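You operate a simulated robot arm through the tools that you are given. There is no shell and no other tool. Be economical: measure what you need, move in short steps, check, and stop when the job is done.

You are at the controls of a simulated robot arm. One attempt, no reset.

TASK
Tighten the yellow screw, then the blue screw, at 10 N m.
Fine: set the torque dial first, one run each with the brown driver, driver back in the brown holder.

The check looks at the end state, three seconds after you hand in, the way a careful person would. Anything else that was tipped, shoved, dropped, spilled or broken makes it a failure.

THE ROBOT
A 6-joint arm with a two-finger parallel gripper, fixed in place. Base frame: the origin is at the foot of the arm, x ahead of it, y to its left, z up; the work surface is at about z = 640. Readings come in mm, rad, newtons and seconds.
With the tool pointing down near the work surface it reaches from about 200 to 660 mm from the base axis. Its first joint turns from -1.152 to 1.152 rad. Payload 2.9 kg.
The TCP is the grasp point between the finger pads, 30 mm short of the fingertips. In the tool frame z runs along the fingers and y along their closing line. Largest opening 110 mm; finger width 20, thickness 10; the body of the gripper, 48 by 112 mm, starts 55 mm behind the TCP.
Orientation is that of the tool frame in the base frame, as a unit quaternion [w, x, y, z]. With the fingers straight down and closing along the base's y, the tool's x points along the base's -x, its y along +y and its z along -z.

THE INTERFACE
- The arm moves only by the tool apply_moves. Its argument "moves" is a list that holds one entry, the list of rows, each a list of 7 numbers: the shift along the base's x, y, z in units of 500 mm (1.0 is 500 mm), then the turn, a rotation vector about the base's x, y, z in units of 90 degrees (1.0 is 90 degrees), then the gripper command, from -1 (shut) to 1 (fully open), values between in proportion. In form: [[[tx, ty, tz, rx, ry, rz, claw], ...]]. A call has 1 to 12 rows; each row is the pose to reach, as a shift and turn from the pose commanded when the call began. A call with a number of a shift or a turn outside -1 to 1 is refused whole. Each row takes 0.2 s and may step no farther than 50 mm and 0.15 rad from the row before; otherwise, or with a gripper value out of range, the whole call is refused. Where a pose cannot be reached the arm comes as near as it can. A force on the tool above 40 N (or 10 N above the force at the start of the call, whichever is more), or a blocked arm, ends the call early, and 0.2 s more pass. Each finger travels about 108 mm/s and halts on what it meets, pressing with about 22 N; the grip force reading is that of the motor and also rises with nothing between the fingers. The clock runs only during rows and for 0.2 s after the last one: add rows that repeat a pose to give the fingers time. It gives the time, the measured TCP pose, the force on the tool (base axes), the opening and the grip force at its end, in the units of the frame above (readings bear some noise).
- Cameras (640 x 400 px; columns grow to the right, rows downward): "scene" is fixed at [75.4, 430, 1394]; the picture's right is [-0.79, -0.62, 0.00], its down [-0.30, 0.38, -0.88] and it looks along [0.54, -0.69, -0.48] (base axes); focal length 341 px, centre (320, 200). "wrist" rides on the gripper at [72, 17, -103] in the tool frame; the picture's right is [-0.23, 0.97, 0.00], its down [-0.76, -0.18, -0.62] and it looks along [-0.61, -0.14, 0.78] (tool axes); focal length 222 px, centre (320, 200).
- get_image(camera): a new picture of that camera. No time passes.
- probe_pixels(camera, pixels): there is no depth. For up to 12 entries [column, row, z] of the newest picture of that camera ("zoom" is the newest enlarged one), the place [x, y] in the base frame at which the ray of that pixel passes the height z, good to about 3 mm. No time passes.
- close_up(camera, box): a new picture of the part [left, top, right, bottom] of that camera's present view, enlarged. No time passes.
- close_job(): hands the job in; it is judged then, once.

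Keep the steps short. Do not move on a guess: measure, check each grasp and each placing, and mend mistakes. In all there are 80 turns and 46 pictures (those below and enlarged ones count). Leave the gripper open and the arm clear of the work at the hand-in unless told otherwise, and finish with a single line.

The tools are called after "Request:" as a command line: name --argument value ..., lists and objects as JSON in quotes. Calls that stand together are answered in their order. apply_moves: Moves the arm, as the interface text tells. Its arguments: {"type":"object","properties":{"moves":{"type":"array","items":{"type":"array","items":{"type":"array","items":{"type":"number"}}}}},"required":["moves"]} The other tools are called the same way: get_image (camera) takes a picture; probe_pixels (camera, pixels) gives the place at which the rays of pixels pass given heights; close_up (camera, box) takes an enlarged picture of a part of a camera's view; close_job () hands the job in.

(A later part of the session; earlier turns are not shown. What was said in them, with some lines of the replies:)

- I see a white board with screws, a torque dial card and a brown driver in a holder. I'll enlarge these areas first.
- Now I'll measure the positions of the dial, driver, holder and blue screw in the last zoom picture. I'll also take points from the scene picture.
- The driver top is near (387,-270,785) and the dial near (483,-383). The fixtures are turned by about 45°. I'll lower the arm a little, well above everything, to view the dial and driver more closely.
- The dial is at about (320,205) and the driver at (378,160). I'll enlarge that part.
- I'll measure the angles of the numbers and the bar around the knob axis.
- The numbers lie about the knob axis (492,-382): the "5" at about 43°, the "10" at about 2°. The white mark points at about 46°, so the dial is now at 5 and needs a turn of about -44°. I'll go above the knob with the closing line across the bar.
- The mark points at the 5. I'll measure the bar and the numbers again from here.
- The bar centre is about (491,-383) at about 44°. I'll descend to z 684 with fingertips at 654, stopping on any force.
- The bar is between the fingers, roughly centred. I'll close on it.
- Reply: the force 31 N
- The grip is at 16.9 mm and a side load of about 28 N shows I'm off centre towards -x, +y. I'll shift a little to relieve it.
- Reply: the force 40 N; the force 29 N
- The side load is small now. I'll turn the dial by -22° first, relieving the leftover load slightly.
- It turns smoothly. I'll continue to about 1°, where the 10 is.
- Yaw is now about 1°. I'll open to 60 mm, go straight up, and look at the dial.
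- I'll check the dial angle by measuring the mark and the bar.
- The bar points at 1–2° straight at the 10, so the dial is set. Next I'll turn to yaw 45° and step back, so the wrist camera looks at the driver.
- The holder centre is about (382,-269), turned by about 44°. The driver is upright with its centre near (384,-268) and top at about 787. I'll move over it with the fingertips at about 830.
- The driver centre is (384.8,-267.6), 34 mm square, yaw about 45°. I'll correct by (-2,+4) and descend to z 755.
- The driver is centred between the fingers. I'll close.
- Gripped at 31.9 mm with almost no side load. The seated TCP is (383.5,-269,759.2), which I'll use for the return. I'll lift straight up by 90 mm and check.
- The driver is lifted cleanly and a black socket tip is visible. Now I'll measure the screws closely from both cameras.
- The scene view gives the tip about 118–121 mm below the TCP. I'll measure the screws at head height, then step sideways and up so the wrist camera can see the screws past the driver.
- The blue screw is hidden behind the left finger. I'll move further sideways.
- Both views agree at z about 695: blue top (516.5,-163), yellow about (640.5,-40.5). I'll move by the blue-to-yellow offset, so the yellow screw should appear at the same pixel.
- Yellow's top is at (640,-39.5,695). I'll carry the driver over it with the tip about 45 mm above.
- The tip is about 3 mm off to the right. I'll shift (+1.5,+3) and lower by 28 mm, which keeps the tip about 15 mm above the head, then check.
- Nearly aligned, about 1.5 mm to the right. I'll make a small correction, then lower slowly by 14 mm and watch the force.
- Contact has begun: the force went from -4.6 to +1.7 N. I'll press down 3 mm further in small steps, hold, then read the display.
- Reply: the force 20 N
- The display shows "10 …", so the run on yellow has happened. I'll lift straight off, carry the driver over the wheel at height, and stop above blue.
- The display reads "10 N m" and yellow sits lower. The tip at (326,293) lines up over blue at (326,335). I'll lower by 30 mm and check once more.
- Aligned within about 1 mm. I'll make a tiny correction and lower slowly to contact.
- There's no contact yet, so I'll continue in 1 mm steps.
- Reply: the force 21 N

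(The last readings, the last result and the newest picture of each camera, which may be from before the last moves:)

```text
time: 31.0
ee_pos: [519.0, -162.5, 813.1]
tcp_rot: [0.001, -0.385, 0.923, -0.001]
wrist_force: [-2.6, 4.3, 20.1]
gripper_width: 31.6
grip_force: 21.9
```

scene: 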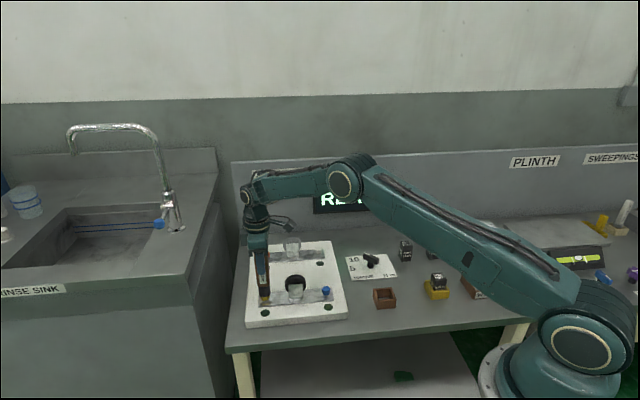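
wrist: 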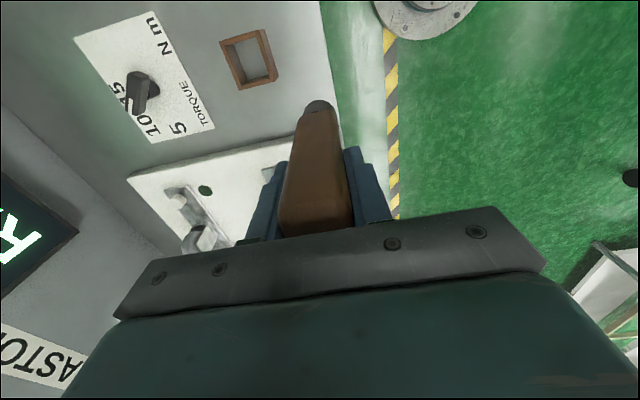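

The force is 20 N, the same as on yellow. I'll lift off straight and look at the blue screw and the display.

Request:
apply_moves --moves '[[[0, 0, 0.01, 0, 0, 0, -1], [0, 0, 0.05, 0, 0, 0, -1], [0, 0, 0.1, 0, 0, 0, -1], [0, 0, 0.16, 0, 0, 0, -1], [0, 0, 0.16, 0, 0, 0, -1]]]'

Request:
close_up --camera "scene" --box '[236, 180, 412, 310]'

```text
time: 32.2
ee_pos: [519.5, -163.0, 889.6]
tcp_rot: [0.0, -0.383, 0.924, 0.001]
wrist_force: [-0.3, 0.3, -3.9]
gripper_width: 31.9
grip_force: 21.9
```

```text
3.08 times, centred on (324, 245) of scene
```

zoom: 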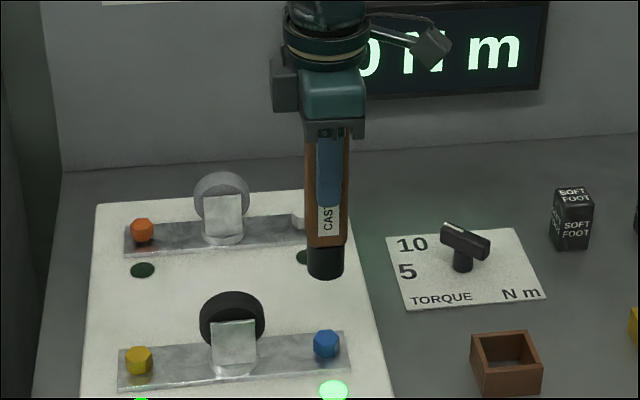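

Both green lamps by the screws are lit and both heads are down. Now I'll return the driver along the exact sum of commanded shifts and stop with the tip about 20 mm above the holder rim.

Request:
apply_moves --moves '[[[-0.068, -0.052, 0, 0, 0, 0, -1], [-0.136, -0.104, 0, 0, 0, 0, -1], [-0.204, -0.156, 0, 0, 0, 0, -1], [-0.2718, -0.2083, 0, 0, 0, 0, -1], [-0.2718, -0.2083, -0.06, 0, 0, 0, -1], [-0.2718, -0.2083, -0.12, 0, 0, 0, -1], [-0.2718, -0.2083, -0.16, 0, 0, 0, -1], [-0.2718, -0.2083, -0.16, 0, 0, 0, -1]]]'

Request:
close_up --camera "scene" --box '[340, 240, 436, 310]'

```text
time: 34.0
ee_pos: [382.2, -264.7, 810.2]
tcp_rot: [0.001, -0.383, 0.924, 0.0]
wrist_force: [0.6, -0.3, -3.1]
gripper_width: 32.0
grip_force: 22.2
```

```text
5.71 times, centred on (388, 275) of scene
```

zoom: 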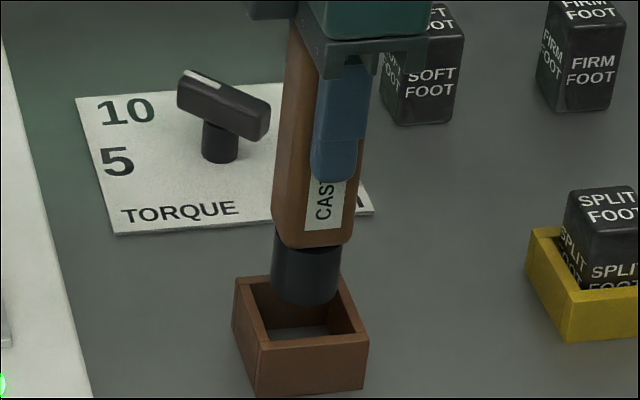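

The tip is centred over the holder opening. I'll lower slowly, stopping on force.

Request:
apply_moves --moves '[[[0, 0, -0.02, 0, 0, 0, -1], [0, 0, -0.04, 0, 0, 0, -1], [0, 0, -0.06, 0, 0, 0, -1], [0, 0, -0.08, 0, 0, 0, -1], [0, 0, -0.094, 0, 0, 0, -1], [0, 0, -0.1, 0, 0, 0, -1], [0, 0, -0.104, 0, 0, 0, -1], [0, 0, -0.107, 0, 0, 0, -1], [0, 0, -0.107, 0, 0, 0, -1]]]'

```text
time: 36.0
ee_pos: [380.9, -266.0, 757.1]
tcp_rot: [0.0, -0.383, 0.924, 0.0]
wrist_force: [-0.6, 0.6, -3.7]
gripper_width: 31.7
grip_force: 21.4
```

Still carrying the weight at -3.7 N. I'll lower in 1 mm steps until it touches the floor of the holder.

Request:
apply_moves --moves '[[[0, 0, -0.002, 0, 0, 0, -1], [0, 0, -0.003, 0, 0, 0, -1], [0, 0, -0.003, 0, 0, 0, -1]]]'

```text
time: 36.8
ee_pos: [382.6, -266.0, 756.9]
tcp_rot: [0.0, -0.383, 0.924, 0.001]
wrist_force: [-5.0, 2.4, 11.6]
gripper_width: 31.8
grip_force: 22.4
```

It touched at exactly the expected height. I'll release it, opening to 88 mm, then look.

Request:
apply_moves --moves '[[[0, 0, 0, 0, 0, 0, -0.3], [0, 0, 0, 0, 0, 0, 0.1], [0, 0, 0, 0, 0, 0, 0.6], [0, 0, 0, 0, 0, 0, 0.6], [0, 0, 0, 0, 0, 0, 0.6]]]'

Request:
close_up --camera "scene" --box '[340, 240, 436, 310]'

```text
time: 38.0
ee_pos: [382.5, -266.4, 755.6]
tcp_rot: [0.001, -0.384, 0.924, 0.001]
wrist_force: [0.1, -0.3, -0.5]
gripper_width: 88.4
grip_force: 0.1
```

```text
5.71 times, centred on (388, 275) of scene
```

zoom: 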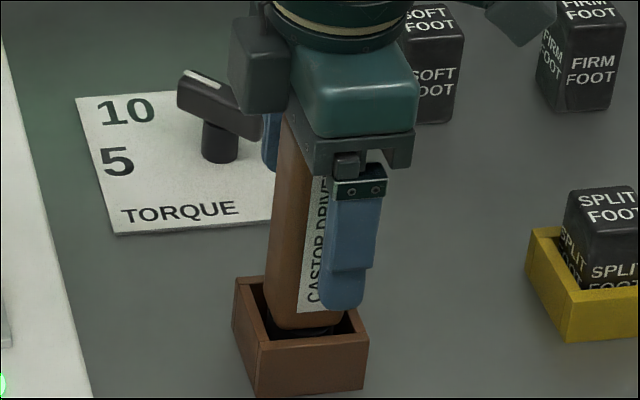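

The driver stands upright in the holder. I'll go straight up and then away to a clear pose.

Request:
apply_moves --moves '[[[0, 0, 0.06, 0, 0, 0, 0.6], [0, 0, 0.14, 0, 0, 0, 0.6], [0, 0, 0.23, 0, 0, 0, 0.6], [0, 0, 0.32, 0, 0, 0, 1], [-0.05, 0, 0.4, 0, 0, 0, 1], [-0.1, 0, 0.48, 0, 0, 0, 1], [-0.1, 0, 0.48, 0, 0, 0, 1]]]'

Request:
get_image --camera "scene"

```text
time: 39.6
ee_pos: [333.8, -263.9, 998.8]
tcp_rot: [0.001, -0.384, 0.923, 0.0]
wrist_force: [-0.2, -0.1, -0.3]
gripper_width: 110.2
grip_force: 0.0
```

```text
2 pictures are left
```

scene: 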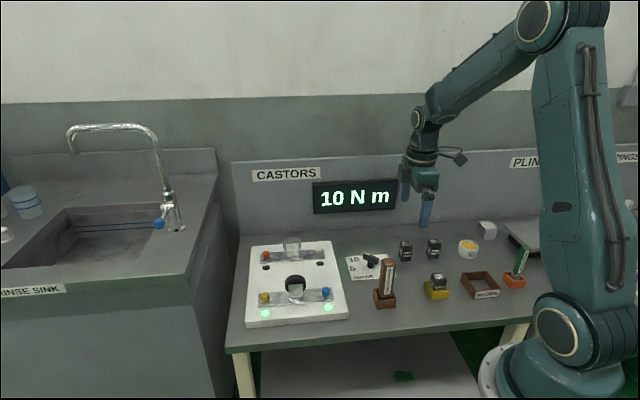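

The display shows 10 N m and both lamps are green. The driver is upright in its holder, the gripper is open, and the arm is clear. I'll hand in.

Request:
close_job

```text
The job is handed in.
```

Done: dial set to 10 N m, yellow then blue tightened in one run each (both lamps green), and the driver is back in the brown holder.
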